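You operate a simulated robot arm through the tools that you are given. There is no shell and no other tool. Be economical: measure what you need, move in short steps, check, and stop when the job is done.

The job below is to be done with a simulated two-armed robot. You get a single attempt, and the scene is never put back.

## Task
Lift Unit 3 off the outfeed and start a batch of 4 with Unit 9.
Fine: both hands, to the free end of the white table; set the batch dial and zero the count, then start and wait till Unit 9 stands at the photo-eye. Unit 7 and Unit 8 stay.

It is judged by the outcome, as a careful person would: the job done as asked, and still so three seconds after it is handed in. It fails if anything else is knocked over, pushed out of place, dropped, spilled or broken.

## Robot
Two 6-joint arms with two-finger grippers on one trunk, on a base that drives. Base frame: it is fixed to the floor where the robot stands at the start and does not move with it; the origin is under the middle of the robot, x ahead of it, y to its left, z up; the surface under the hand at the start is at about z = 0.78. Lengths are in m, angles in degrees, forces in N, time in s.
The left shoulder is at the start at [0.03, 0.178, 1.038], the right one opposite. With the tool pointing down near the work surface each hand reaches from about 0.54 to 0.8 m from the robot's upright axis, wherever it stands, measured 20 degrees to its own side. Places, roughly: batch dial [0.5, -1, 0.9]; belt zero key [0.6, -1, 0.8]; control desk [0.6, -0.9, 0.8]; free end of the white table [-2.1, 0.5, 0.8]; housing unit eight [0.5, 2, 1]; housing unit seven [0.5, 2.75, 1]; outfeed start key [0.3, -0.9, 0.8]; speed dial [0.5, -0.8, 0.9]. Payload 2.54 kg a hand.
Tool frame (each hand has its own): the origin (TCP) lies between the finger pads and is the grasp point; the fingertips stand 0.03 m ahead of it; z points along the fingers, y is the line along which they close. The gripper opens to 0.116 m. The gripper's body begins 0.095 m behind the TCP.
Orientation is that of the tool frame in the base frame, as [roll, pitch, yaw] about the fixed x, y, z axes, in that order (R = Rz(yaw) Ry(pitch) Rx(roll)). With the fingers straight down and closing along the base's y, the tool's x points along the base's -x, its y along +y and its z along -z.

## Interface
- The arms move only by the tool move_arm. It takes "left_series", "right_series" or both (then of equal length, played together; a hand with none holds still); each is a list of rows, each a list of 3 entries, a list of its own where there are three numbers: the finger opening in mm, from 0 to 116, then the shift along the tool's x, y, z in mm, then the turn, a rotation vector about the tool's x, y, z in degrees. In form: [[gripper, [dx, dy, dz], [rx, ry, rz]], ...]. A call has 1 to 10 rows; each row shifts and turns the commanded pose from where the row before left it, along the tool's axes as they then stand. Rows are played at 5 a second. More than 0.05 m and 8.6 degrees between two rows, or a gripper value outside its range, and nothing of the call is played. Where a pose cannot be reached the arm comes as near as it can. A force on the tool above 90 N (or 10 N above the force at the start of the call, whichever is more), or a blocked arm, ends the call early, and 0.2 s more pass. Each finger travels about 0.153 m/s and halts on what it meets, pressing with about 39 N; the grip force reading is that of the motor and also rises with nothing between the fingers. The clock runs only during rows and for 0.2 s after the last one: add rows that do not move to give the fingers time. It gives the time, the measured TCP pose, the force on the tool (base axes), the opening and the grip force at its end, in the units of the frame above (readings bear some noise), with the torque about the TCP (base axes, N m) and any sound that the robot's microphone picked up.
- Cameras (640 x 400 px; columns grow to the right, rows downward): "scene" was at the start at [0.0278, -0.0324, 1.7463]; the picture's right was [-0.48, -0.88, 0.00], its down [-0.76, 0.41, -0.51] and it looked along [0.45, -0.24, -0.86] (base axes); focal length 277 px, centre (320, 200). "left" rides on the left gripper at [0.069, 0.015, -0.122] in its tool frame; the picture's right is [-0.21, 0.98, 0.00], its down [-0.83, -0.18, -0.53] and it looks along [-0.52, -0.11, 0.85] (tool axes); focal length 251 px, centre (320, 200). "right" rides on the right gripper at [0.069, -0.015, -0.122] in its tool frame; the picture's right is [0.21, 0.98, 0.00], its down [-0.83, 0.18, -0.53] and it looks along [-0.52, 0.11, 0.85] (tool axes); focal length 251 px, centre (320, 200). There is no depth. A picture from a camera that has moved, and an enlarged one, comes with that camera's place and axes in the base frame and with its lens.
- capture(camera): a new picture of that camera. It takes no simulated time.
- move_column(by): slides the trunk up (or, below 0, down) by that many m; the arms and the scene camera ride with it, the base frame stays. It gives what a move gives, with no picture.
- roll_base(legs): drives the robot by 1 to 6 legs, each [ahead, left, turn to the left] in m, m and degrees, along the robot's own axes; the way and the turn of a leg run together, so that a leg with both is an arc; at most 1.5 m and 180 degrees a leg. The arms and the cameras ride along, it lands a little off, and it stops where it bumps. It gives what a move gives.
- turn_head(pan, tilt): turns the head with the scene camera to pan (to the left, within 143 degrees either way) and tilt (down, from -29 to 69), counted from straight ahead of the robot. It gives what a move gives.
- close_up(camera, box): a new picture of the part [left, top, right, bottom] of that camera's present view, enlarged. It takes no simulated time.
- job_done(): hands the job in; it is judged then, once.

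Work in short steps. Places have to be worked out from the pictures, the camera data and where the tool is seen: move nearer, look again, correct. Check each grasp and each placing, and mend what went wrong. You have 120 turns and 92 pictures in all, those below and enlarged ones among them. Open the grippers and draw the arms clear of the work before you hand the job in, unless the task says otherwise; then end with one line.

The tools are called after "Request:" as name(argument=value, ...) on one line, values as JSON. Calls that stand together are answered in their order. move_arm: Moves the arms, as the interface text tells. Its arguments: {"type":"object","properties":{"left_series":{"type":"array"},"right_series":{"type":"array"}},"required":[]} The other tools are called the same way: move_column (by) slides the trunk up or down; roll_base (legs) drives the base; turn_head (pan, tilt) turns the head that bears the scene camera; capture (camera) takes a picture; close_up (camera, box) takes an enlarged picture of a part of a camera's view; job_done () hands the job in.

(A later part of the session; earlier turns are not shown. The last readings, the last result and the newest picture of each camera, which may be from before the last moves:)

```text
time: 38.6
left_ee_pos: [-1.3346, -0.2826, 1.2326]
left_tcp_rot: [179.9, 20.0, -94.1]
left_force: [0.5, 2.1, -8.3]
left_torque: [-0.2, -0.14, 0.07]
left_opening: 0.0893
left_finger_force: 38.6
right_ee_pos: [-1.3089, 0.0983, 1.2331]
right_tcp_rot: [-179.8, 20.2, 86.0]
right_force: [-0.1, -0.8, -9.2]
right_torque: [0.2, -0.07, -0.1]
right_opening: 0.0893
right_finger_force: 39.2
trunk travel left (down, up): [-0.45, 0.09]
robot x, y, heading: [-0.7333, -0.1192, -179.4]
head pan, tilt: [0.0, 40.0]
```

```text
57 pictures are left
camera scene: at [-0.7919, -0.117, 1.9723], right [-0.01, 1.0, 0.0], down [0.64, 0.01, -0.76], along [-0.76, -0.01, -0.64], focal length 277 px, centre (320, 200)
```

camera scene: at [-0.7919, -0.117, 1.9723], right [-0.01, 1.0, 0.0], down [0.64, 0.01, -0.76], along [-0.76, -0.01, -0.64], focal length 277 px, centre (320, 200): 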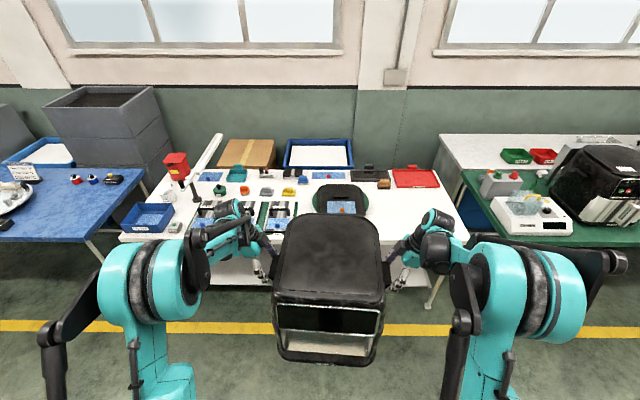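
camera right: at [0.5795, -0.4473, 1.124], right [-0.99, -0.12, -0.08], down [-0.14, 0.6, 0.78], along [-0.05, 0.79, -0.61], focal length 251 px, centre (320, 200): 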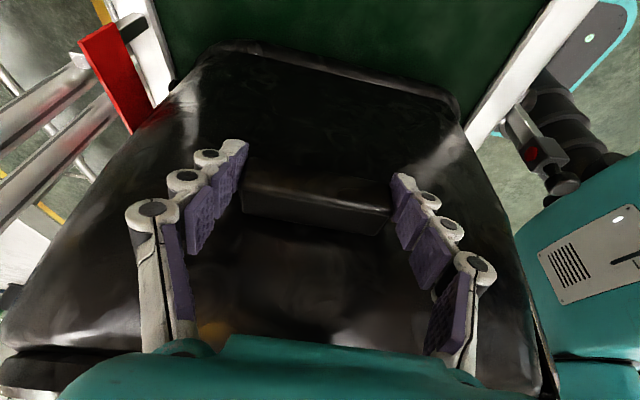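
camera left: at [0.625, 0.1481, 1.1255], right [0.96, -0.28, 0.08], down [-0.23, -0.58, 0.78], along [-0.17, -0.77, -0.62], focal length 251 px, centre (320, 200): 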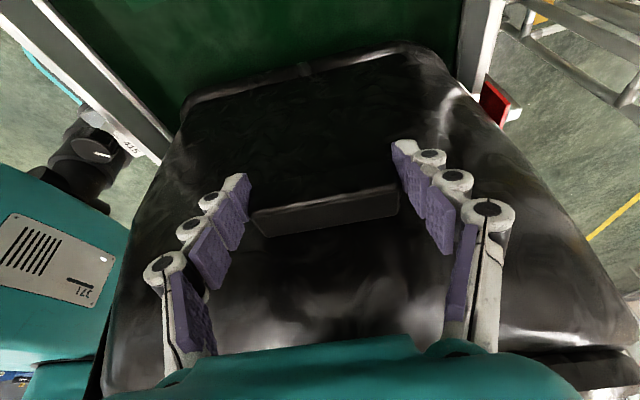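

The white table's free right end is clear between roughly y 0.2–0.7, x -1.85 to -2.3 (red tray behind). I move sideways, turn 4.6° to square the unit, and approach partway.

Request:
roll_base(legs=[[0, -0.59, 0], [0, 0, 4.6], [0.42, 0, 0]])

Request:
turn_head(pan=0, tilt=55)

Request:
capture(camera="scene")

Request:
capture(camera="right")

Request:
capture(camera="left")

```text
time: 44.6
left_ee_pos: [-1.7378, 0.2252, 1.233]
left_tcp_rot: [179.7, 19.9, -89.0]
left_force: [-0.8, 0.7, -7.9]
left_torque: [-0.11, -0.1, 0.23]
left_opening: 0.0891
left_finger_force: 39.0
right_ee_pos: [-1.7474, 0.606, 1.2336]
right_tcp_rot: [-179.8, 20.1, 91.0]
right_force: [1.0, -0.6, -9.1]
right_torque: [0.06, -0.14, 0.21]
right_opening: 0.0893
right_finger_force: 38.7
trunk travel left (down, up): [-0.45, 0.09]
robot x, y, heading: [-1.1555, 0.4444, -174.4]
head pan, tilt: [0.0, 40.0]
```

```text
time: 45.4
left_ee_pos: [-1.738, 0.2245, 1.2329]
left_tcp_rot: [179.8, 20.0, -89.0]
left_force: [0.5, 2.0, -8.6]
left_torque: [-0.22, -0.17, 0.04]
left_opening: 0.0894
left_finger_force: 39.5
right_ee_pos: [-1.7481, 0.6058, 1.2331]
right_tcp_rot: [-179.9, 20.1, 90.9]
right_force: [-0.5, -2.4, -9.9]
right_torque: [0.27, -0.08, -0.15]
right_opening: 0.0897
right_finger_force: 39.2
trunk travel left (down, up): [-0.45, 0.09]
robot x, y, heading: [-1.1538, 0.4445, -174.4]
head pan, tilt: [0.0, 55.0]
```

```text
56 pictures are left
camera scene: at [-1.201, 0.4387, 1.9517], right [-0.1, 0.99, 0.0], down [0.82, 0.08, -0.57], along [-0.57, -0.06, -0.82], focal length 277 px, centre (320, 200)
```

scene: 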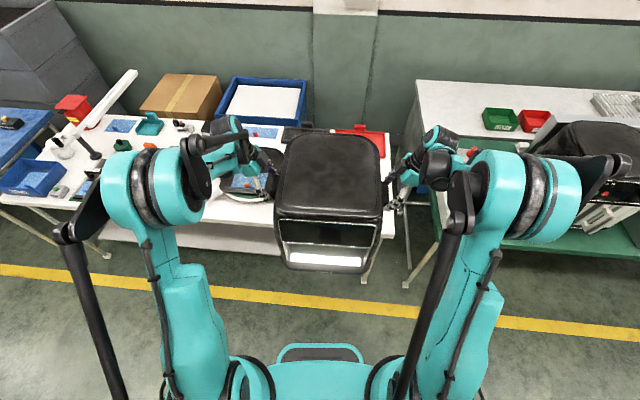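

```text
55 pictures are left
camera right: at [-1.7643, 0.7123, 1.3225], right [0.97, 0.22, -0.08], down [0.19, -0.59, 0.78], along [0.13, -0.78, -0.62], focal length 251 px, centre (320, 200)
```

right: 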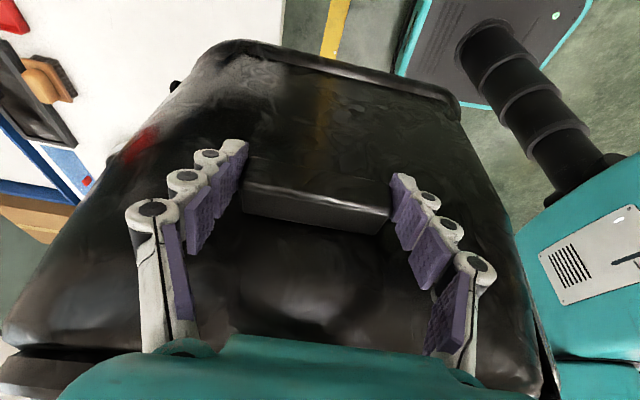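

```text
54 pictures are left
camera left: at [-1.7523, 0.1183, 1.3237], right [-0.98, 0.18, 0.08], down [0.17, 0.6, 0.78], along [0.1, 0.78, -0.62], focal length 251 px, centre (320, 200)
```

left: 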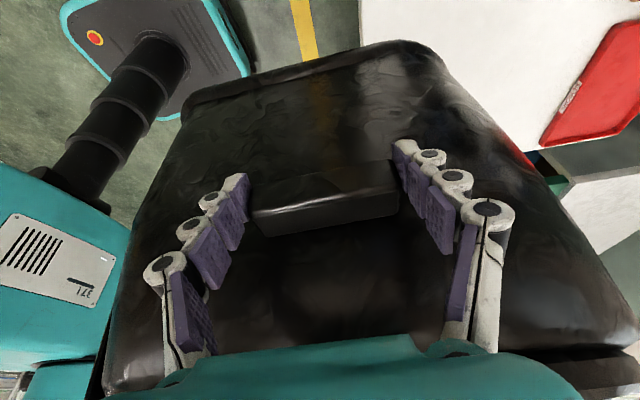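

Refined: table edge x≈-1.835, end y≈0.69, red tray at x≈-2.33. I drive so the unit centre sits at about (-2.075, 0.45).

Request:
roll_base(legs=[[0, -0.067, 0], [0.327, 0, 0]])

Request:
capture(camera="scene")

Request:
capture(camera="left")

Request:
capture(camera="right")

```text
time: 48.1
left_ee_pos: [-2.0714, 0.2607, 1.2341]
left_tcp_rot: [179.8, 20.0, -89.1]
left_force: [-1.1, 1.7, -9.2]
left_torque: [-0.11, -0.13, 0.08]
left_opening: 0.0892
left_finger_force: 39.4
right_ee_pos: [-2.0775, 0.6437, 1.2333]
right_tcp_rot: [-179.9, 20.1, 90.8]
right_force: [1.2, -1.0, -8.4]
right_torque: [0.07, -0.1, 0.22]
right_opening: 0.0893
right_finger_force: 39.2
trunk travel left (down, up): [-0.45, 0.09]
robot x, y, heading: [-1.486, 0.4802, -174.5]
head pan, tilt: [0.0, 55.0]
```

```text
53 pictures are left
camera scene: at [-1.5311, 0.4737, 1.9517], right [-0.1, 1.0, 0.0], down [0.82, 0.08, -0.57], along [-0.57, -0.06, -0.82], focal length 277 px, centre (320, 200)
```

scene: 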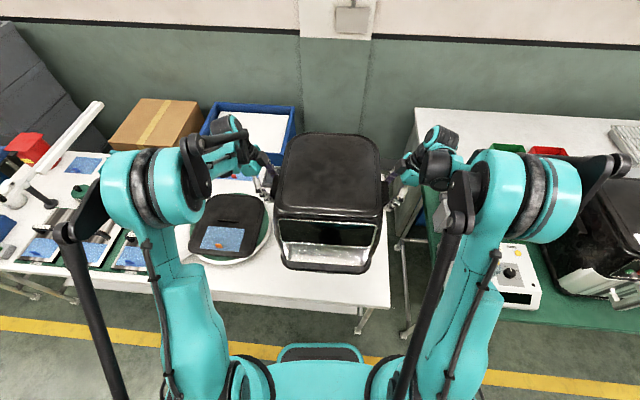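

```text
52 pictures are left
camera left: at [-2.0838, 0.1551, 1.3243], right [-0.98, 0.19, 0.08], down [0.18, 0.6, 0.78], along [0.1, 0.78, -0.62], focal length 251 px, centre (320, 200)
```

left: 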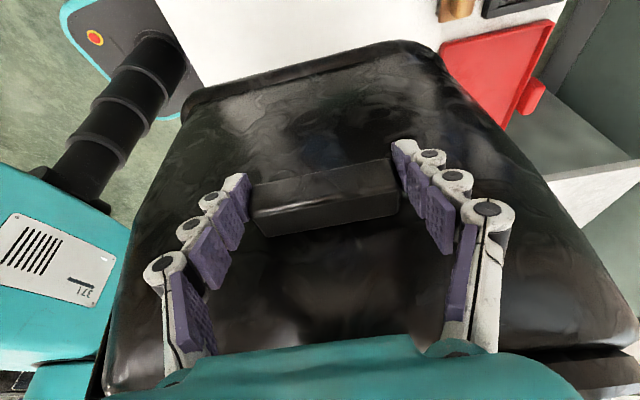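

```text
51 pictures are left
camera right: at [-2.0938, 0.7492, 1.323], right [0.97, 0.21, -0.08], down [0.19, -0.59, 0.78], along [0.12, -0.78, -0.62], focal length 251 px, centre (320, 200)
```

right: 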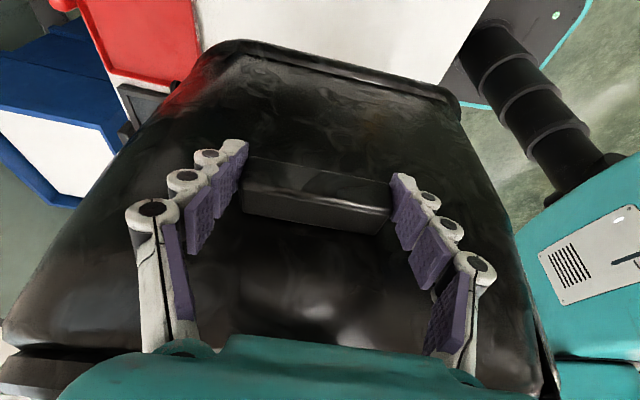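

Position is good: ~10 cm to the platter at left, ~6 cm to the red tray behind, table edge clear. Lowering 0.15 m and then in small steps.

Request:
move_column(by=-0.15)

Request:
move_column(by=-0.02)

Request:
capture(camera="scene")

```text
time: 49.9
left_ee_pos: [-2.0701, 0.2613, 1.0837]
left_tcp_rot: [179.9, 20.1, -89.2]
left_force: [-0.8, 1.3, -8.9]
left_torque: [-0.31, -0.17, 0.03]
left_opening: 0.0893
left_finger_force: 38.8
right_ee_pos: [-2.0779, 0.643, 1.0828]
right_tcp_rot: [-179.9, 20.1, 90.8]
right_force: [0.2, -2.4, -8.7]
right_torque: [0.26, -0.01, 0.08]
right_opening: 0.0894
right_finger_force: 38.7
trunk travel left (down, up): [-0.3, 0.24]
robot x, y, heading: [-1.482, 0.4819, -174.3]
head pan, tilt: [0.0, 55.0]
```

```text
time: 50.6
left_ee_pos: [-2.0701, 0.2616, 1.063]
left_tcp_rot: [179.6, 19.9, -89.3]
left_force: [-0.9, 1.4, -8.6]
left_torque: [-0.02, -0.16, 0.0]
left_opening: 0.0893
left_finger_force: 39.7
right_ee_pos: [-2.0776, 0.6424, 1.0632]
right_tcp_rot: [-179.8, 20.1, 90.8]
right_force: [0.7, -1.6, -8.1]
right_torque: [0.0, -0.04, 0.14]
right_opening: 0.0892
right_finger_force: 39.8
trunk travel left (down, up): [-0.28, 0.26]
robot x, y, heading: [-1.4864, 0.4782, -174.4]
head pan, tilt: [0.0, 55.0]
```

```text
50 pictures are left
camera scene: at [-1.5309, 0.4735, 1.7817], right [-0.1, 1.0, 0.0], down [0.82, 0.08, -0.57], along [-0.57, -0.06, -0.82], focal length 277 px, centre (320, 200)
```

scene: 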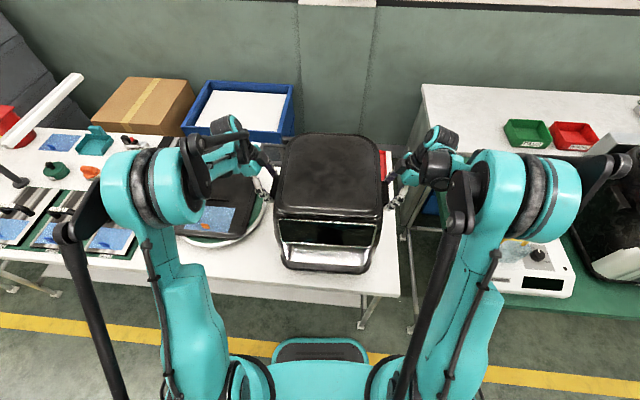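

Still hanging freely. Lowering in small steps watching vertical force.

Request:
move_column(by=-0.015)

Request:
move_column(by=-0.01)

```text
time: 51.2
left_ee_pos: [-2.0675, 0.2615, 1.0518]
left_tcp_rot: [179.4, 20.1, -89.2]
left_force: [-5.9, -1.4, 26.5]
left_torque: [0.7, 0.05, 0.07]
left_opening: 0.0898
left_finger_force: 39.2
right_ee_pos: [-2.0745, 0.643, 1.0531]
right_tcp_rot: [-179.8, 20.2, 90.9]
right_force: [-2.5, 0.6, 26.6]
right_torque: [-0.69, -0.13, 0.12]
right_opening: 0.0894
right_finger_force: 39.3
trunk travel left (down, up): [-0.265, 0.275]
robot x, y, heading: [-1.4839, 0.4765, -174.5]
head pan, tilt: [0.0, 55.0]
```

```text
time: 51.8
left_ee_pos: [-2.0672, 0.2613, 1.04]
left_tcp_rot: [179.5, 20.1, -89.4]
left_force: [0.7, 0.1, 20.1]
left_torque: [0.62, 0.26, 0.31]
left_opening: 0.0888
left_finger_force: 39.4
right_ee_pos: [-2.0742, 0.6436, 1.0405]
right_tcp_rot: [-179.6, 20.1, 90.9]
right_force: [2.0, -0.7, 16.3]
right_torque: [-0.51, 0.18, 0.15]
right_opening: 0.0888
right_finger_force: 38.8
trunk travel left (down, up): [-0.255, 0.285]
robot x, y, heading: [-1.4846, 0.4766, -174.6]
head pan, tilt: [0.0, 55.0]
```

The unit has landed on the table (upward force, grip slid ~1 cm down the lug). I relieve 5 mm, then open both hands.

Request:
move_column(by=0.005)

Request:
move_arm(left_series=[[100, [0, 0, 0], [0, 0, 0]], [116, [0, 0, 0], [0, 0, 0]], [116, [0, 0, 0], [0, 0, 0]]], right_series=[[100, [0, 0, 0], [0, 0, 0]], [116, [0, 0, 0], [0, 0, 0]], [116, [0, 0, 0], [0, 0, 0]]])

Request:
move_arm(left_series=[[116, [0, 0, -25], [0, 0, 0]], [116, [0, 0, -25], [0, 0, 0]], [116, [0, 0, -25], [0, 0, 0]], [116, [0, 0, -25], [0, 0, 0]], [116, [0, 0, -25], [0, 0, 0]], [116, [0, 0, 0], [0, 0, 0]]], right_series=[[116, [0, 0, -25], [0, 0, 0]], [116, [0, 0, -25], [0, 0, 0]], [116, [0, 0, -25], [0, 0, 0]], [116, [0, 0, -25], [0, 0, 0]], [116, [0, 0, -25], [0, 0, 0]], [116, [0, 0, 0], [0, 0, 0]]])

Request:
capture(camera="scene")

```text
time: 52.3
left_ee_pos: [-2.071, 0.2607, 1.0421]
left_tcp_rot: [179.8, 20.0, -89.2]
left_force: [0.6, 6.2, -6.3]
left_torque: [-0.18, -0.32, 0.02]
left_opening: 0.0886
left_finger_force: 39.2
right_ee_pos: [-2.0777, 0.6429, 1.0421]
right_tcp_rot: [-179.8, 20.1, 90.9]
right_force: [-0.3, -7.6, -10.1]
right_torque: [0.81, 0.12, 0.01]
right_opening: 0.0888
right_finger_force: 38.8
trunk travel left (down, up): [-0.26, 0.28]
robot x, y, heading: [-1.4876, 0.4781, -174.3]
head pan, tilt: [0.0, 55.0]
```

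```text
time: 53.1
left_ee_pos: [-2.0698, 0.26, 1.0425]
left_tcp_rot: [179.7, 20.1, -89.2]
left_force: [0.4, -0.6, 0.1]
left_torque: [0.02, -0.03, -0.02]
left_opening: 0.1161
left_finger_force: 0.1
right_ee_pos: [-2.0777, 0.6438, 1.0431]
right_tcp_rot: [-179.8, 20.1, 90.8]
right_force: [-0.4, 0.8, -1.0]
right_torque: [0.0, 0.01, 0.0]
right_opening: 0.1162
right_finger_force: 0.0
trunk travel left (down, up): [-0.26, 0.28]
robot x, y, heading: [-1.4879, 0.476, -174.3]
head pan, tilt: [0.0, 55.0]
```

```text
time: 54.5
left_ee_pos: [-2.0689, 0.2198, 1.1617]
left_tcp_rot: [179.6, 19.9, -89.2]
left_force: [-0.4, 1.5, -1.1]
left_torque: [0.04, -0.02, 0.01]
left_opening: 0.1161
left_finger_force: 0.1
right_ee_pos: [-2.0765, 0.6853, 1.1637]
right_tcp_rot: [-179.9, 20.0, 90.7]
right_force: [0.5, -0.2, -0.1]
right_torque: [-0.03, -0.04, 0.0]
right_opening: 0.1161
right_finger_force: 0.0
trunk travel left (down, up): [-0.26, 0.28]
robot x, y, heading: [-1.486, 0.4784, -174.6]
head pan, tilt: [0.0, 55.0]
```

```text
49 pictures are left
camera scene: at [-1.5303, 0.4734, 1.7617], right [-0.1, 1.0, 0.0], down [0.82, 0.08, -0.57], along [-0.57, -0.06, -0.82], focal length 277 px, centre (320, 200)
```

scene: 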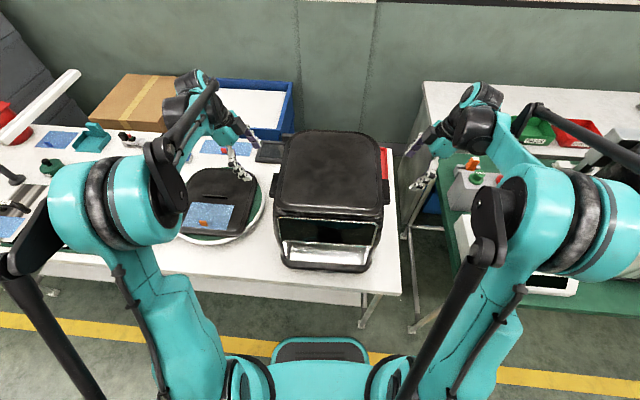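

Unit 3 stands on the white table. I raise the trunk a bit, back off, and turn to face the line.

Request:
move_column(by=0.1)

Request:
roll_base(legs=[[-0.75, 0, 0], [0, 0, 87], [0, 0, 87]])

Request:
capture(camera="scene")

```text
time: 55.8
left_ee_pos: [-2.0691, 0.2197, 1.2612]
left_tcp_rot: [179.7, 19.9, -89.2]
left_force: [-0.4, 0.3, 0.6]
left_torque: [-0.02, -0.02, 0.01]
left_opening: 0.1161
left_finger_force: 0.2
right_ee_pos: [-2.076, 0.6842, 1.2636]
right_tcp_rot: [-179.8, 20.1, 90.8]
right_force: [0.4, 0.3, -0.3]
right_torque: [0.01, 0.03, -0.01]
right_opening: 0.1159
right_finger_force: 0.0
trunk travel left (down, up): [-0.36, 0.18]
robot x, y, heading: [-1.4864, 0.478, -174.7]
head pan, tilt: [0.0, 55.0]
```

```text
time: 67.3
left_ee_pos: [-0.1284, 0.7343, 1.2621]
left_tcp_rot: [179.7, 20.0, 83.6]
left_force: [-0.2, 0.6, 1.0]
left_torque: [0.05, -0.03, 0.0]
left_opening: 0.1157
left_finger_force: 0.1
right_ee_pos: [-0.1784, 0.2726, 1.2634]
right_tcp_rot: [-179.8, 20.1, -96.4]
right_force: [0.0, 0.3, 0.4]
right_torque: [0.04, -0.02, 0.01]
right_opening: 0.1162
right_finger_force: 0.0
trunk travel left (down, up): [-0.36, 0.18]
robot x, y, heading: [-0.7387, 0.5513, -1.6]
head pan, tilt: [0.0, 55.0]
```

```text
48 pictures are left
camera scene: at [-0.6975, 0.5503, 1.8618], right [-0.03, -1.0, 0.0], down [-0.82, 0.02, -0.57], along [0.57, -0.02, -0.82], focal length 277 px, centre (320, 200)
```

scene: 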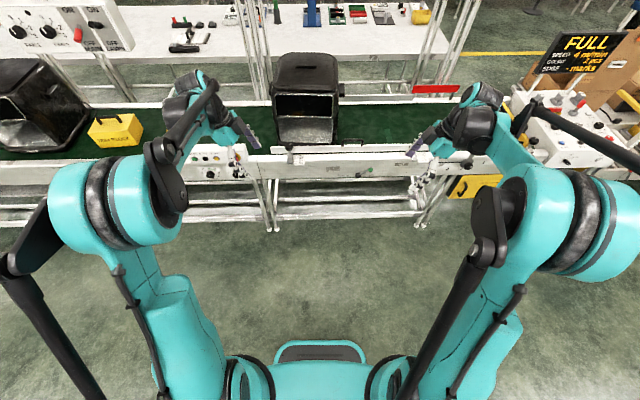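

Let me zoom in on the housing left on the outfeed (is it Unit 9?), the display, and the small panel on the rail.

Request:
close_up(camera="scene", box=[180, 60, 480, 210])

Request:
close_up(camera="scene", box=[480, 20, 640, 180])

Request:
close_up(camera="scene", box=[0, 0, 200, 180])

```text
2.13 times, centred on (330, 135) of scene
camera zoom: at [-0.6975, 0.5503, 1.8618], right [-0.03, -1.0, 0.0], down [-0.82, 0.02, -0.57], along [0.57, -0.02, -0.82], focal length 591 px, centre (299, 339)
```

zoom: 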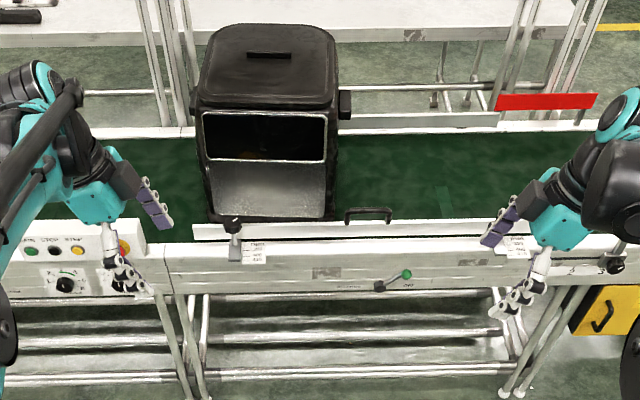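

```text
2.50 times, centred on (560, 100) of scene
camera zoom: at [-0.6975, 0.5503, 1.8618], right [-0.03, -1.0, 0.0], down [-0.82, 0.02, -0.57], along [0.57, -0.02, -0.82], focal length 693 px, centre (-280, 450)
```

zoom: 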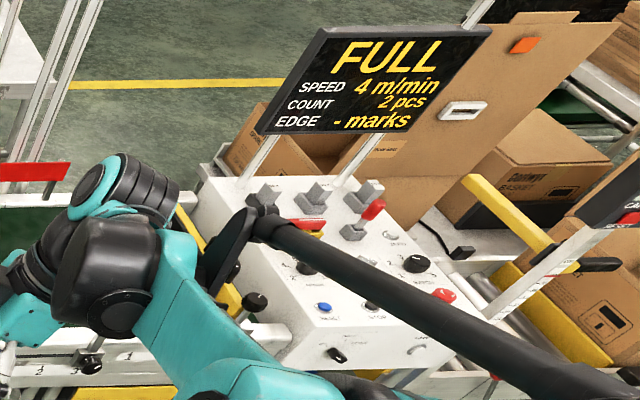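

```text
2.22 times, centred on (100, 90) of scene
camera zoom: at [-0.6975, 0.5503, 1.8618], right [-0.03, -1.0, 0.0], down [-0.82, 0.02, -0.57], along [0.57, -0.02, -0.82], focal length 616 px, centre (809, 444)
```

zoom: 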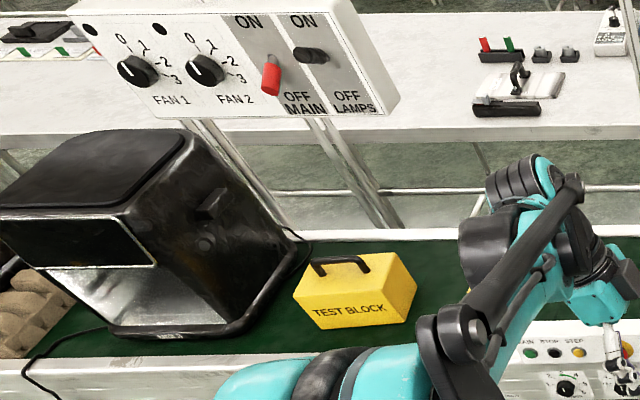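

The remaining outfeed housing stands at y≈0.6; there is a lever on the rail and guides I want to read. I drive to the right partway and look with the head level to this stretch.

Request:
roll_base(legs=[[0, -0.25, 1.6]])

Request:
turn_head(pan=10, tilt=42)

Request:
close_up(camera="scene", box=[200, 120, 400, 245])

Request:
close_up(camera="scene", box=[340, 120, 540, 245])

```text
time: 69.1
left_ee_pos: [-0.1388, 0.4991, 1.2618]
left_tcp_rot: [179.7, 20.0, 85.2]
left_force: [0.2, -1.2, -0.2]
left_torque: [0.0, -0.01, 0.02]
left_opening: 0.1159
left_finger_force: 0.0
right_ee_pos: [-0.1753, 0.0367, 1.2623]
right_tcp_rot: [-179.8, 20.1, -94.8]
right_force: [-0.5, 0.2, -0.9]
right_torque: [0.0, -0.01, -0.05]
right_opening: 0.1159
right_finger_force: 0.2
trunk travel left (down, up): [-0.36, 0.18]
robot x, y, heading: [-0.7385, 0.299, 0.0]
head pan, tilt: [0.0, 55.0]
```

```text
time: 69.8
left_ee_pos: [-0.1375, 0.4991, 1.2612]
left_tcp_rot: [179.7, 20.0, 85.1]
left_force: [0.0, 0.7, 0.2]
left_torque: [0.0, 0.01, 0.0]
left_opening: 0.1161
left_finger_force: 0.0
right_ee_pos: [-0.1747, 0.0364, 1.2635]
right_tcp_rot: [-179.8, 20.1, -94.8]
right_force: [0.2, -0.2, -0.1]
right_torque: [-0.02, 0.01, 0.01]
right_opening: 0.116
right_finger_force: 0.2
trunk travel left (down, up): [-0.36, 0.18]
robot x, y, heading: [-0.7422, 0.3021, -0.2]
head pan, tilt: [10.0, 42.0]
```

```text
3.20 times, centred on (300, 182) of scene
camera zoom: at [-0.6911, 0.315, 1.8794], right [0.17, -0.99, 0.0], down [-0.66, -0.11, -0.74], along [0.73, 0.13, -0.67], focal length 887 px, centre (384, 256)
```

zoom: 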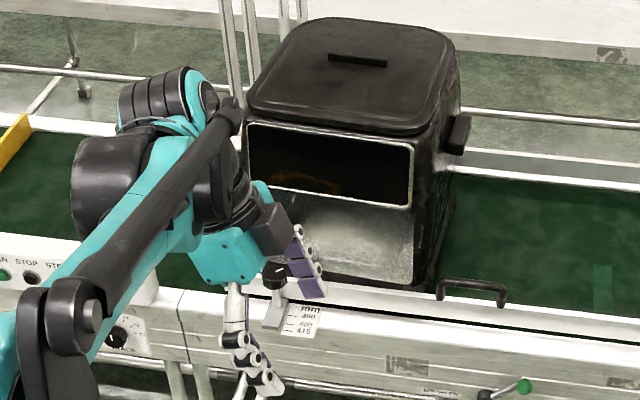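

```text
3.20 times, centred on (440, 182) of scene
camera zoom: at [-0.6911, 0.315, 1.8794], right [0.17, -0.99, 0.0], down [-0.66, -0.11, -0.74], along [0.73, 0.13, -0.67], focal length 887 px, centre (-64, 256)
```

zoom: 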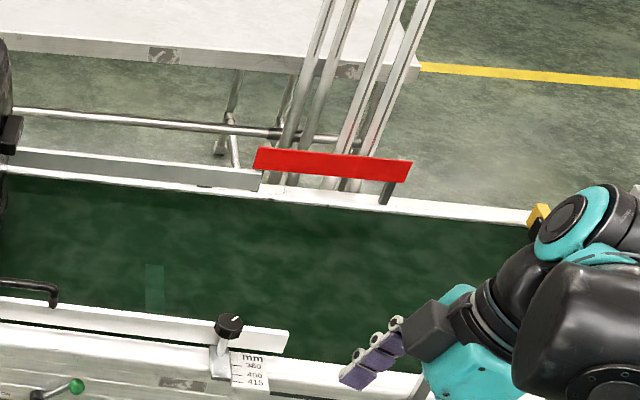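

I zoom further on the lever label and knob scale on the rail, the display, and unit.

Request:
close_up(camera="scene", box=[310, 215, 420, 280])

Request:
turn_head(pan=30, tilt=40)

Request:
capture(camera="scene")

```text
5.82 times, centred on (365, 248) of scene
camera zoom: at [-0.6911, 0.315, 1.8794], right [0.17, -0.99, 0.0], down [-0.66, -0.11, -0.74], along [0.73, 0.13, -0.67], focal length 1613 px, centre (58, -76)
```

zoom: 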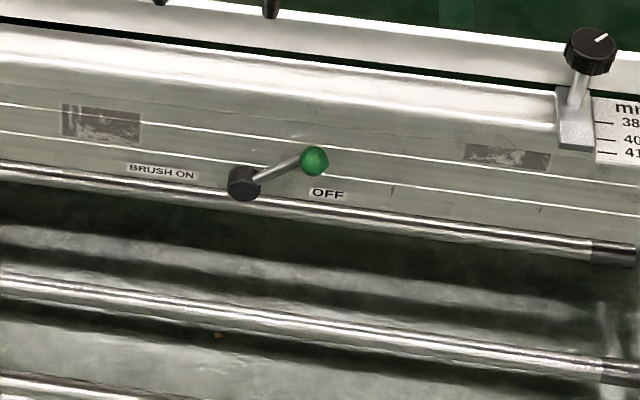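

```text
time: 70.7
left_ee_pos: [-0.1375, 0.4989, 1.261]
left_tcp_rot: [179.8, 20.0, 85.1]
left_force: [0.0, -0.7, 0.1]
left_torque: [0.03, -0.02, 0.01]
left_opening: 0.1161
left_finger_force: 0.1
right_ee_pos: [-0.175, 0.0369, 1.2629]
right_tcp_rot: [-179.9, 20.1, -94.7]
right_force: [0.4, 0.3, 0.0]
right_torque: [0.04, 0.03, 0.01]
right_opening: 0.116
right_finger_force: 0.1
trunk travel left (down, up): [-0.36, 0.18]
robot x, y, heading: [-0.7455, 0.3022, -0.2]
head pan, tilt: [30.0, 40.0]
```

```text
41 pictures are left
camera scene: at [-0.6997, 0.343, 1.8824], right [0.5, -0.87, 0.0], down [-0.56, -0.32, -0.77], along [0.66, 0.38, -0.64], focal length 277 px, centre (320, 200)
```

scene: 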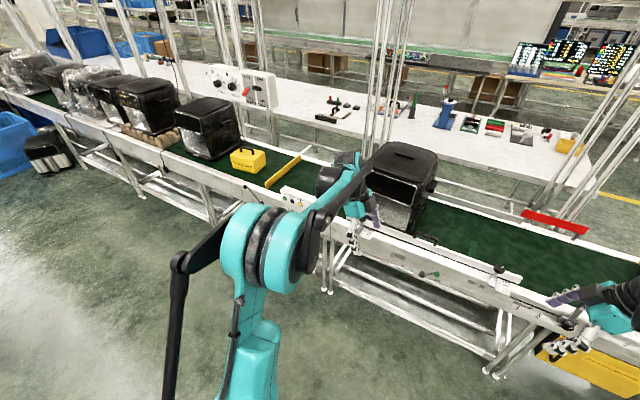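

The lever is only a brush switch (OFF) – irrelevant. The housings at y≈2 and beyond are 8 and 7, so the outfeed one is Unit 9. I drive to the control desk, staying back.

Request:
roll_base(legs=[[0, -1.04, 0], [0.2, 0, 0]])

Request:
turn_head(pan=-10, tilt=45)

Request:
capture(camera="scene")

```text
time: 77.2
left_ee_pos: [0.06, -0.5381, 1.2611]
left_tcp_rot: [179.8, 20.0, 85.6]
left_force: [0.6, -0.4, -0.8]
left_torque: [0.01, 0.06, 0.0]
left_opening: 0.1162
left_finger_force: 0.0
right_ee_pos: [0.0254, -1.0003, 1.2616]
right_tcp_rot: [-179.8, 20.2, -94.4]
right_force: [0.2, -0.2, -0.2]
right_torque: [-0.02, 0.03, 0.01]
right_opening: 0.1162
right_finger_force: 0.1
trunk travel left (down, up): [-0.36, 0.18]
robot x, y, heading: [-0.5453, -0.7435, 0.2]
head pan, tilt: [30.0, 40.0]
```

```text
time: 78.3
left_ee_pos: [0.0586, -0.5377, 1.2616]
left_tcp_rot: [179.6, 20.0, 85.6]
left_force: [0.3, 0.4, -0.3]
left_torque: [0.02, -0.01, -0.01]
left_opening: 0.116
left_finger_force: 0.0
right_ee_pos: [0.0244, -1.0009, 1.2623]
right_tcp_rot: [-179.8, 20.1, -94.4]
right_force: [0.0, -0.3, 0.0]
right_torque: [0.0, 0.06, -0.02]
right_opening: 0.1158
right_finger_force: 0.0
trunk travel left (down, up): [-0.36, 0.18]
robot x, y, heading: [-0.5452, -0.744, 0.5]
head pan, tilt: [-10.0, 45.0]
```

```text
40 pictures are left
camera scene: at [-0.4947, -0.7546, 1.8752], right [-0.17, -0.99, 0.0], down [-0.7, 0.12, -0.71], along [0.7, -0.12, -0.71], focal length 277 px, centre (320, 200)
```

scene: 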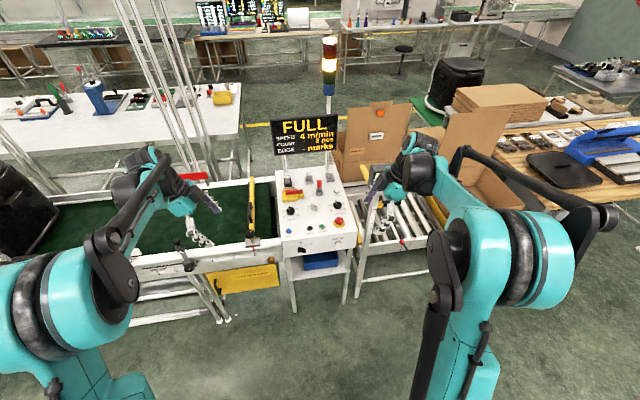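

Request:
close_up(camera="scene", box=[262, 165, 358, 265])

```text
4.00 times, centred on (310, 215) of scene
camera zoom: at [-0.4947, -0.7546, 1.8752], right [-0.17, -0.99, 0.0], down [-0.7, 0.12, -0.71], along [0.7, -0.12, -0.71], focal length 1109 px, centre (360, 140)
```

zoom: 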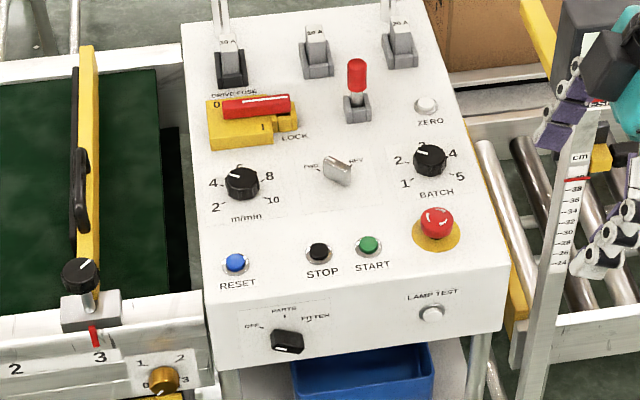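

I see the desk: batch dial, ZERO, START, etc. First I straighten the right hand (undo tilt, turn back to the neutral yaw) and then close in with the base.

Request:
move_arm(left_series=[[116, [0, 0, 0], [0, 6.7, 0]], [116, [0, 0, 0], [0, 6.7, 0]], [116, [0, 0, 0], [0, 6.6, 0]]], right_series=[[116, [0, 0, 0], [0, 6.7, 0]], [116, [0, 0, 0], [0, 6.7, 0]], [116, [0, 0, 0], [0, 6.6, 0]]])

Request:
move_arm(right_series=[[100, [0, 0, 0], [0, 0, 8.5]], [80, [0, 0, 0], [0, 0, 8.5]], [70, [0, 0, 0], [0, 0, 8.5]], [70, [0, 0, 0], [0, 0, 8.5]], [70, [0, 0, 0], [0, 0, 8.5]], [70, [0, 0, 0], [0, 0, 8.5]], [70, [0, 0, 0], [0, 0, 8.5]], [70, [0, 0, 0], [0, 0, 8.5]], [70, [0, 0, 0], [0, 0, 8.5]], [70, [0, 0, 0], [0, 0, 8.5]]])

Request:
roll_base(legs=[[0, -0.03, 0], [0.36, 0, 0]])

Request:
capture(camera="right")

```text
time: 79.1
left_ee_pos: [0.0588, -0.5374, 1.2624]
left_tcp_rot: [179.7, -0.1, 85.6]
left_force: [-0.4, 0.4, 0.0]
left_torque: [-0.01, 0.03, 0.0]
left_opening: 0.1157
left_finger_force: 0.0
right_ee_pos: [0.0252, -1.0009, 1.2637]
right_tcp_rot: [-179.8, 0.0, -94.5]
right_force: [-0.1, 0.6, 0.7]
right_torque: [0.0, -0.04, 0.07]
right_opening: 0.1161
right_finger_force: 0.0
trunk travel left (down, up): [-0.36, 0.18]
robot x, y, heading: [-0.5463, -0.7403, 0.2]
head pan, tilt: [-10.0, 45.0]
```

```text
time: 81.3
left_ee_pos: [0.058, -0.5379, 1.2613]
left_tcp_rot: [179.6, 0.1, 85.7]
left_force: [-0.2, -0.8, -0.5]
left_torque: [-0.02, -0.01, 0.0]
left_opening: 0.1159
left_finger_force: 0.1
right_ee_pos: [0.025, -1.0006, 1.2632]
right_tcp_rot: [179.8, 0.2, -179.5]
right_force: [-0.8, 0.3, 0.5]
right_torque: [-0.03, 0.0, 0.01]
right_opening: 0.07
right_finger_force: 0.0
trunk travel left (down, up): [-0.36, 0.18]
robot x, y, heading: [-0.5423, -0.7376, 0.1]
head pan, tilt: [-10.0, 45.0]
```

```text
time: 84.0
left_ee_pos: [0.4169, -0.566, 1.2599]
left_tcp_rot: [179.7, 0.0, 85.5]
left_force: [-0.4, -1.0, -0.6]
left_torque: [0.02, 0.04, 0.0]
left_opening: 0.1161
left_finger_force: 0.0
right_ee_pos: [0.3841, -1.029, 1.2632]
right_tcp_rot: [180.0, 0.3, -179.4]
right_force: [0.6, 0.1, -0.3]
right_torque: [0.0, 0.04, -0.03]
right_opening: 0.0698
right_finger_force: 0.1
trunk travel left (down, up): [-0.36, 0.18]
robot x, y, heading: [-0.1841, -0.7708, 0.3]
head pan, tilt: [-10.0, 45.0]
```

```text
38 pictures are left
camera right: at [0.3152, -1.0452, 1.3835], right [-0.22, 0.97, 0.0], down [0.82, 0.19, 0.54], along [0.52, 0.12, -0.84], focal length 251 px, centre (320, 200)
```

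right: 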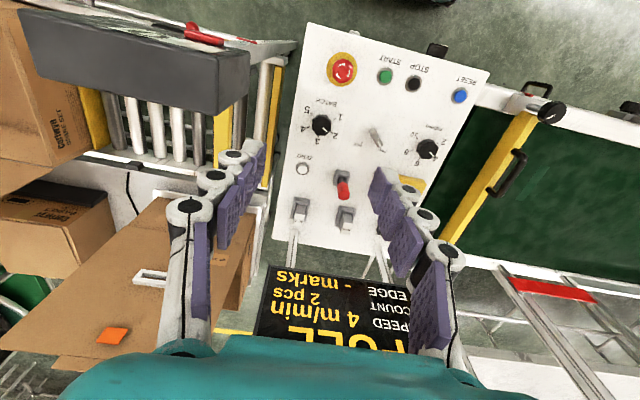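

Zoom in on the dials from the right-hand camera.

Request:
close_up(camera="right", box=[280, 40, 480, 240])

```text
2.00 times, centred on (380, 140) of right
camera zoom: at [0.3152, -1.0452, 1.3835], right [-0.22, 0.97, 0.0], down [0.82, 0.19, 0.54], along [0.52, 0.12, -0.84], focal length 503 px, centre (200, 320)
```

zoom: 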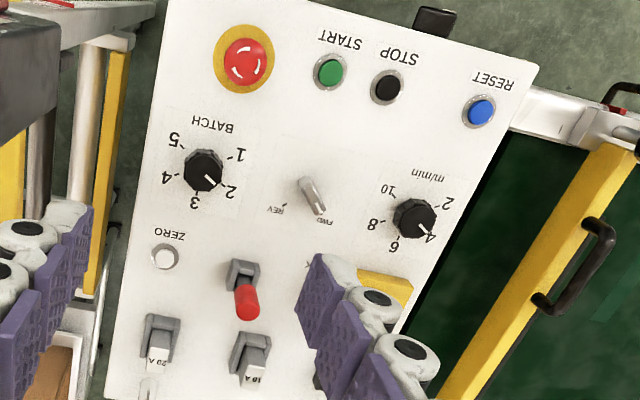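

The dial points at 2; numbers climb clockwise ~60° apart, so 4 is two steps clockwise. Triangulated: dial centre ≈(0.456,-1.010), top z≈0.862. I move over it, descending to z≈1.0 with the hand pre-turned -30°.

Request:
move_arm(right_series=[[60, [-36, 10, 0], [0, 0, -7.5]], [60, [-36, 5, 0], [0, 0, -7.5]], [60, [0, 0, 40], [0, 0, -7.5]], [60, [0, 0, 45], [0, 0, -7.5]], [60, [0, 0, 45], [0, 0, 0]], [60, [0, 0, 45], [0, 0, 0]], [60, [0, 0, 45], [0, 0, 0]], [60, [0, 0, 45], [0, 0, 0]], [60, [0, 0, 0], [0, 0, 0]]])

Request:
close_up(camera="right", box=[160, 80, 480, 280])

```text
time: 86.0
left_ee_pos: [0.4172, -0.5657, 1.2612]
left_tcp_rot: [179.7, -0.1, 85.6]
left_force: [0.0, 0.5, 0.2]
left_torque: [0.01, -0.01, -0.02]
left_opening: 0.1158
left_finger_force: 0.1
right_ee_pos: [0.4528, -1.0076, 0.9971]
right_tcp_rot: [-179.8, 0.2, -149.5]
right_force: [-0.9, 0.1, 0.8]
right_torque: [0.0, -0.01, 0.04]
right_opening: 0.0599
right_finger_force: 0.0
trunk travel left (down, up): [-0.36, 0.18]
robot x, y, heading: [-0.1874, -0.7677, 0.5]
head pan, tilt: [-10.0, 45.0]
```

```text
2.00 times, centred on (320, 180) of right
camera zoom: at [0.4021, -1.0558, 1.1181], right [-0.68, 0.73, 0.0], down [0.62, 0.58, 0.54], along [0.39, 0.36, -0.84], focal length 503 px, centre (320, 240)
```

zoom: 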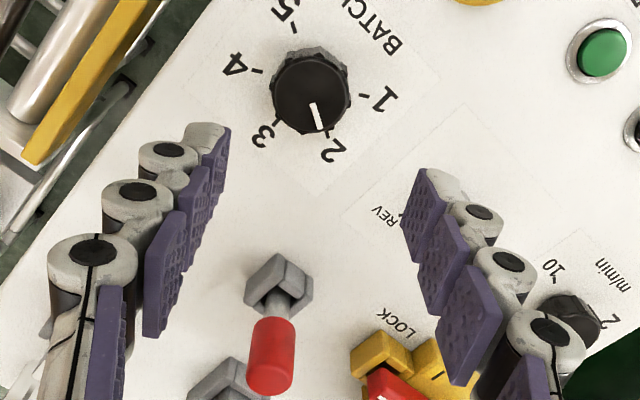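

Dial centre refined to (0.4585,-1.0105), Ø≈40 mm. I descend around the knob.

Request:
move_arm(right_series=[[60, [-3.4, -5.5, 30], [0, 0, 0]], [60, [0, 0, 35], [0, 0, 0]], [60, [0, 0, 30], [0, 0, 0]], [60, [0, 0, 14], [0, 0, 0]], [60, [0, 0, 8], [0, 0, 0]], [60, [0, 0, 0], [0, 0, 0]]])

Request:
close_up(camera="right", box=[160, 80, 480, 280])

```text
time: 87.5
left_ee_pos: [0.4175, -0.5666, 1.2608]
left_tcp_rot: [179.8, -0.1, 85.6]
left_force: [0.8, 0.8, 0.6]
left_torque: [-0.03, 0.02, -0.02]
left_opening: 0.1158
left_finger_force: 0.1
right_ee_pos: [0.4616, -1.0107, 0.8813]
right_tcp_rot: [-180.0, 0.2, -149.5]
right_force: [-0.1, 0.2, 1.1]
right_torque: [-0.02, 0.01, -0.01]
right_opening: 0.0601
right_finger_force: 0.1
trunk travel left (down, up): [-0.36, 0.18]
robot x, y, heading: [-0.1863, -0.7651, 0.5]
head pan, tilt: [-10.0, 45.0]
```

```text
2.00 times, centred on (320, 180) of right
camera zoom: at [0.4097, -1.0593, 1.0012], right [-0.68, 0.73, 0.0], down [0.62, 0.57, 0.54], along [0.39, 0.36, -0.84], focal length 503 px, centre (320, 240)
```

zoom: 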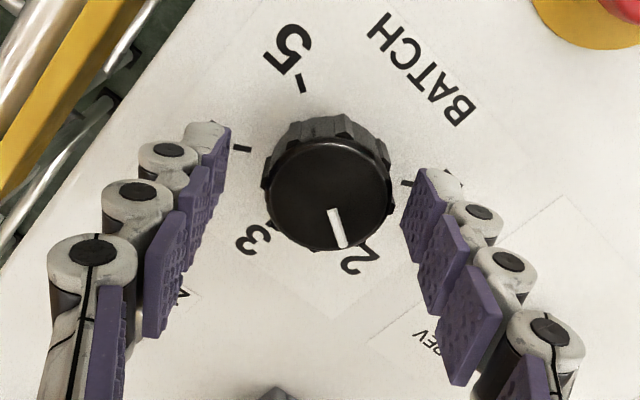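

Knob is centred between the fingers. I lower 4 mm and close on it.

Request:
move_arm(right_series=[[60, [0, 2, 4], [0, 0, 0]], [48, [0, 0, 0], [0, 0, 0]], [38, [0, 0, 0], [0, 0, 0]], [30, [0, 0, 0], [0, 0, 0]], [30, [0, 0, 0], [0, 0, 0]]])

Request:
move_arm(right_series=[[30, [0, 0, 0], [0, 0, 7.5]], [30, [0, 0, 0], [0, 0, 7.5]], [30, [0, 0, 0], [0, 0, 7.5]], [30, [0, 0, 0], [0, 0, 7.5]], [30, [0, 0, 0], [0, 0, 7.5]], [30, [0, 0, 0], [0, 0, 7.5]], [30, [0, 0, 0], [0, 0, 7.5]], [30, [0, 0, 0], [0, 0, 7.5]], [30, [0, 0, 0], [0, 0, 0]]])

Request:
close_up(camera="right", box=[160, 80, 480, 280])

```text
time: 88.7
left_ee_pos: [0.417, -0.5653, 1.261]
left_tcp_rot: [179.7, 0.1, 85.7]
left_force: [0.2, -0.7, 0.3]
left_torque: [0.0, 0.0, -0.02]
left_opening: 0.1159
left_finger_force: 0.1
right_ee_pos: [0.4611, -1.0087, 0.8763]
right_tcp_rot: [-180.0, 0.1, -149.6]
right_force: [-5.0, 5.8, -1.8]
right_torque: [0.25, 0.24, 0.03]
right_opening: 0.0386
right_finger_force: 44.7
trunk travel left (down, up): [-0.36, 0.18]
robot x, y, heading: [-0.1867, -0.7685, 0.4]
head pan, tilt: [-10.0, 45.0]
```

```text
time: 90.7
left_ee_pos: [0.4171, -0.5644, 1.2619]
left_tcp_rot: [179.6, 0.1, 85.7]
left_force: [0.5, -0.4, -0.4]
left_torque: [0.04, 0.01, 0.01]
left_opening: 0.116
left_finger_force: 0.1
right_ee_pos: [0.4599, -1.0082, 0.8778]
right_tcp_rot: [179.9, 0.1, 150.4]
right_force: [-17.9, 20.9, -22.0]
right_torque: [0.51, 0.65, 0.03]
right_opening: 0.0385
right_finger_force: 45.3
trunk travel left (down, up): [-0.36, 0.18]
robot x, y, heading: [-0.1827, -0.7692, 0.3]
head pan, tilt: [-10.0, 45.0]
```

```text
2.00 times, centred on (320, 180) of right
camera zoom: at [0.3935, -0.9875, 0.9983], right [0.3, 0.96, 0.0], down [0.81, -0.25, 0.54], along [0.51, -0.16, -0.84], focal length 503 px, centre (320, 240)
```

zoom: 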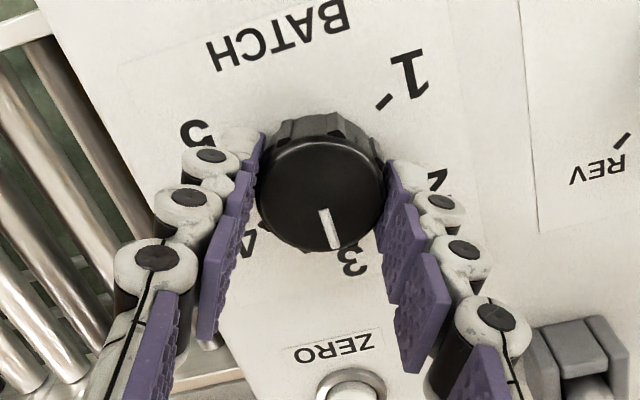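

The dial reads 3 now. I release, rotate the hand back 60° in place, and re-grip for the second step.

Request:
move_arm(right_series=[[60, [0, 0, 0], [0, 0, 0]], [60, [0, 0, 0], [0, 0, 0]], [60, [0, 0, 0], [0, 0, -7.5]], [60, [0, 0, 0], [0, 0, -7.5]], [60, [0, 0, 0], [0, 0, -7.5]], [60, [0, 0, 0], [0, 0, -7.5]], [60, [0, 0, 0], [0, 0, -7.5]], [60, [0, 0, 0], [0, 0, -7.5]], [60, [0, 0, 0], [0, 0, -7.5]], [60, [0, 0, 0], [0, 0, -7.5]]])

Request:
close_up(camera="right", box=[160, 80, 480, 280])

```text
time: 92.8
left_ee_pos: [0.4173, -0.5663, 1.2606]
left_tcp_rot: [179.8, 0.0, 85.7]
left_force: [-0.5, 0.0, -0.7]
left_torque: [-0.01, 0.02, 0.0]
left_opening: 0.1159
left_finger_force: 0.1
right_ee_pos: [0.4617, -1.0104, 0.8769]
right_tcp_rot: [179.9, 0.1, -149.3]
right_force: [0.0, -0.3, -0.5]
right_torque: [-0.01, 0.0, 0.01]
right_opening: 0.0598
right_finger_force: 0.0
trunk travel left (down, up): [-0.36, 0.18]
robot x, y, heading: [-0.185, -0.7741, 0.1]
head pan, tilt: [-10.0, 45.0]
```

```text
2.00 times, centred on (320, 180) of right
camera zoom: at [0.409, -1.0584, 0.9978], right [-0.68, 0.73, 0.0], down [0.62, 0.58, 0.54], along [0.39, 0.37, -0.84], focal length 503 px, centre (320, 240)
```

zoom: 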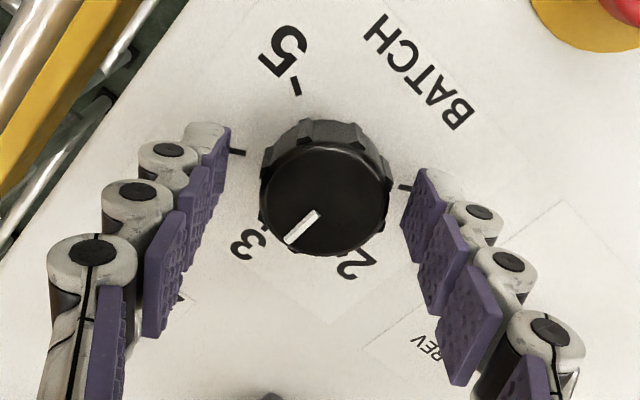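

Dial stays at 3. Re-grip and turn another 60°.

Request:
move_arm(right_series=[[50, [0, 1.5, 0], [0, 0, 0]], [38, [0, 0, 0], [0, 0, 0]], [30, [0, 0, 0], [0, 0, 0]], [30, [0, 0, 0], [0, 0, 0]]])

Request:
move_arm(right_series=[[30, [0, 0, 0], [0, 0, 7.6]], [30, [0, 0, 0], [0, 0, 7.6]], [30, [0, 0, 0], [0, 0, 7.6]], [30, [0, 0, 0], [0, 0, 7.6]], [30, [0, 0, 0], [0, 0, 7.6]], [30, [0, 0, 0], [0, 0, 7.6]], [30, [0, 0, 0], [0, 0, 7.6]], [30, [0, 0, 0], [0, 0, 7.6]], [30, [0, 0, 0], [0, 0, 0]]])

Request:
move_arm(right_series=[[60, [0, 0, 0], [0, 0, 0]], [60, [0, 0, 0], [0, 0, 0]], [60, [0, 0, -25], [0, 0, 0]], [60, [0, 0, -40], [0, 0, 0]], [60, [0, 0, -40], [0, 0, 0]], [30, [0, 0, 0], [0, 0, -7.6]], [0, [0, 0, 0], [0, 0, -7.6]], [0, [0, 0, 0], [0, 0, -7.6]], [0, [0, 0, 0], [0, 0, -7.6]]])

Request:
capture(camera="right")

```text
time: 93.8
left_ee_pos: [0.4171, -0.5662, 1.2607]
left_tcp_rot: [179.8, 0.0, 85.5]
left_force: [-0.4, -0.7, -0.4]
left_torque: [0.0, -0.04, 0.0]
left_opening: 0.116
left_finger_force: 0.1
right_ee_pos: [0.4592, -1.008, 0.8779]
right_tcp_rot: [-179.9, 0.2, -149.4]
right_force: [1.8, -1.6, 2.4]
right_torque: [-0.17, -0.04, 0.0]
right_opening: 0.0387
right_finger_force: 45.5
trunk travel left (down, up): [-0.36, 0.18]
robot x, y, heading: [-0.1827, -0.771, 0.4]
head pan, tilt: [-10.0, 45.0]
```

```text
time: 95.8
left_ee_pos: [0.4174, -0.5654, 1.2604]
left_tcp_rot: [179.7, 0.1, 85.6]
left_force: [0.3, 0.1, -0.1]
left_torque: [0.0, 0.03, 0.03]
left_opening: 0.1162
left_finger_force: 0.0
right_ee_pos: [0.4608, -1.008, 0.8778]
right_tcp_rot: [179.8, 0.1, 149.7]
right_force: [-2.0, 3.8, -0.4]
right_torque: [-0.08, -0.33, 0.02]
right_opening: 0.0387
right_finger_force: 44.6
trunk travel left (down, up): [-0.36, 0.18]
robot x, y, heading: [-0.188, -0.7647, 0.2]
head pan, tilt: [-10.0, 45.0]
```

```text
time: 97.8
left_ee_pos: [0.4176, -0.5659, 1.2619]
left_tcp_rot: [179.8, 0.0, 85.6]
left_force: [0.5, 0.7, -1.3]
left_torque: [0.0, 0.01, -0.02]
left_opening: 0.116
left_finger_force: 0.0
right_ee_pos: [0.4606, -1.0092, 0.9811]
right_tcp_rot: [179.9, 0.2, -179.8]
right_force: [0.2, -0.4, -0.5]
right_torque: [0.02, 0.02, 0.0]
right_opening: 0.0
right_finger_force: 28.7
trunk travel left (down, up): [-0.36, 0.18]
robot x, y, heading: [-0.1841, -0.7738, 0.3]
head pan, tilt: [-10.0, 45.0]
```

```text
32 pictures are left
camera right: at [0.3909, -1.0247, 1.1026], right [-0.22, 0.98, 0.0], down [0.82, 0.18, 0.54], along [0.52, 0.12, -0.84], focal length 251 px, centre (320, 200)
```

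right: 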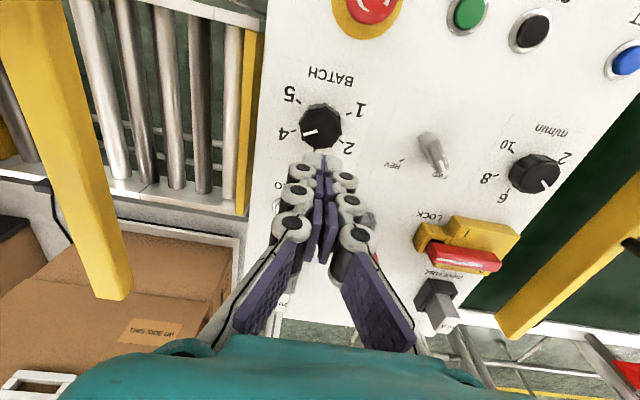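

The dial now points at 4. Fingers are closed; I move over the ZERO key at ≈(0.572,-1.030) and check before pressing.

Request:
move_arm(right_series=[[0, [-37, -7, 0], [0, 0, 0]], [0, [-37, -7, 0], [0, 0, 0]], [0, [-37, -7, 0], [0, 0, 0]], [0, [0, 0, 30], [0, 0, 0]], [0, [0, 0, 30], [0, 0, 0]], [0, [0, 0, 0], [0, 0, 0]]])

Request:
close_up(camera="right", box=[220, 80, 420, 280])

```text
time: 99.2
left_ee_pos: [0.4185, -0.5668, 1.2609]
left_tcp_rot: [179.7, 0.1, 85.7]
left_force: [-0.3, 0.0, 0.9]
left_torque: [0.02, 0.0, 0.02]
left_opening: 0.1162
left_finger_force: 0.1
right_ee_pos: [0.5665, -1.0266, 0.9253]
right_tcp_rot: [180.0, 0.4, -179.9]
right_force: [0.4, 0.0, 0.1]
right_torque: [-0.04, -0.01, -0.01]
right_opening: 0.0
right_finger_force: 28.6
right hand out of reach, approached as far as the arm can: row 5
trunk travel left (down, up): [-0.36, 0.18]
robot x, y, heading: [-0.1879, -0.769, 0.7]
head pan, tilt: [-10.0, 45.0]
```

```text
2.00 times, centred on (320, 180) of right
camera zoom: at [0.497, -1.0429, 1.0456], right [-0.22, 0.98, 0.0], down [0.82, 0.18, 0.54], along [0.53, 0.12, -0.84], focal length 503 px, centre (320, 240)
```

zoom: 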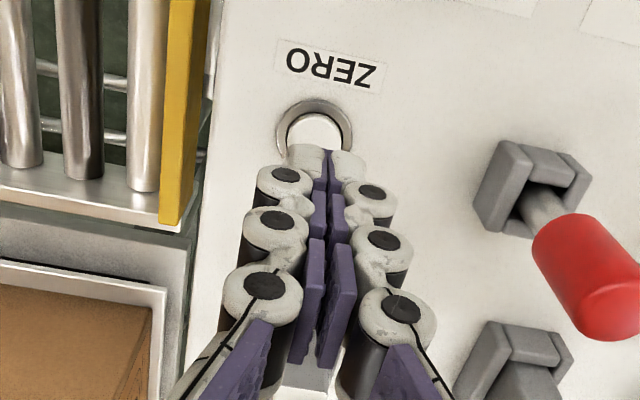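

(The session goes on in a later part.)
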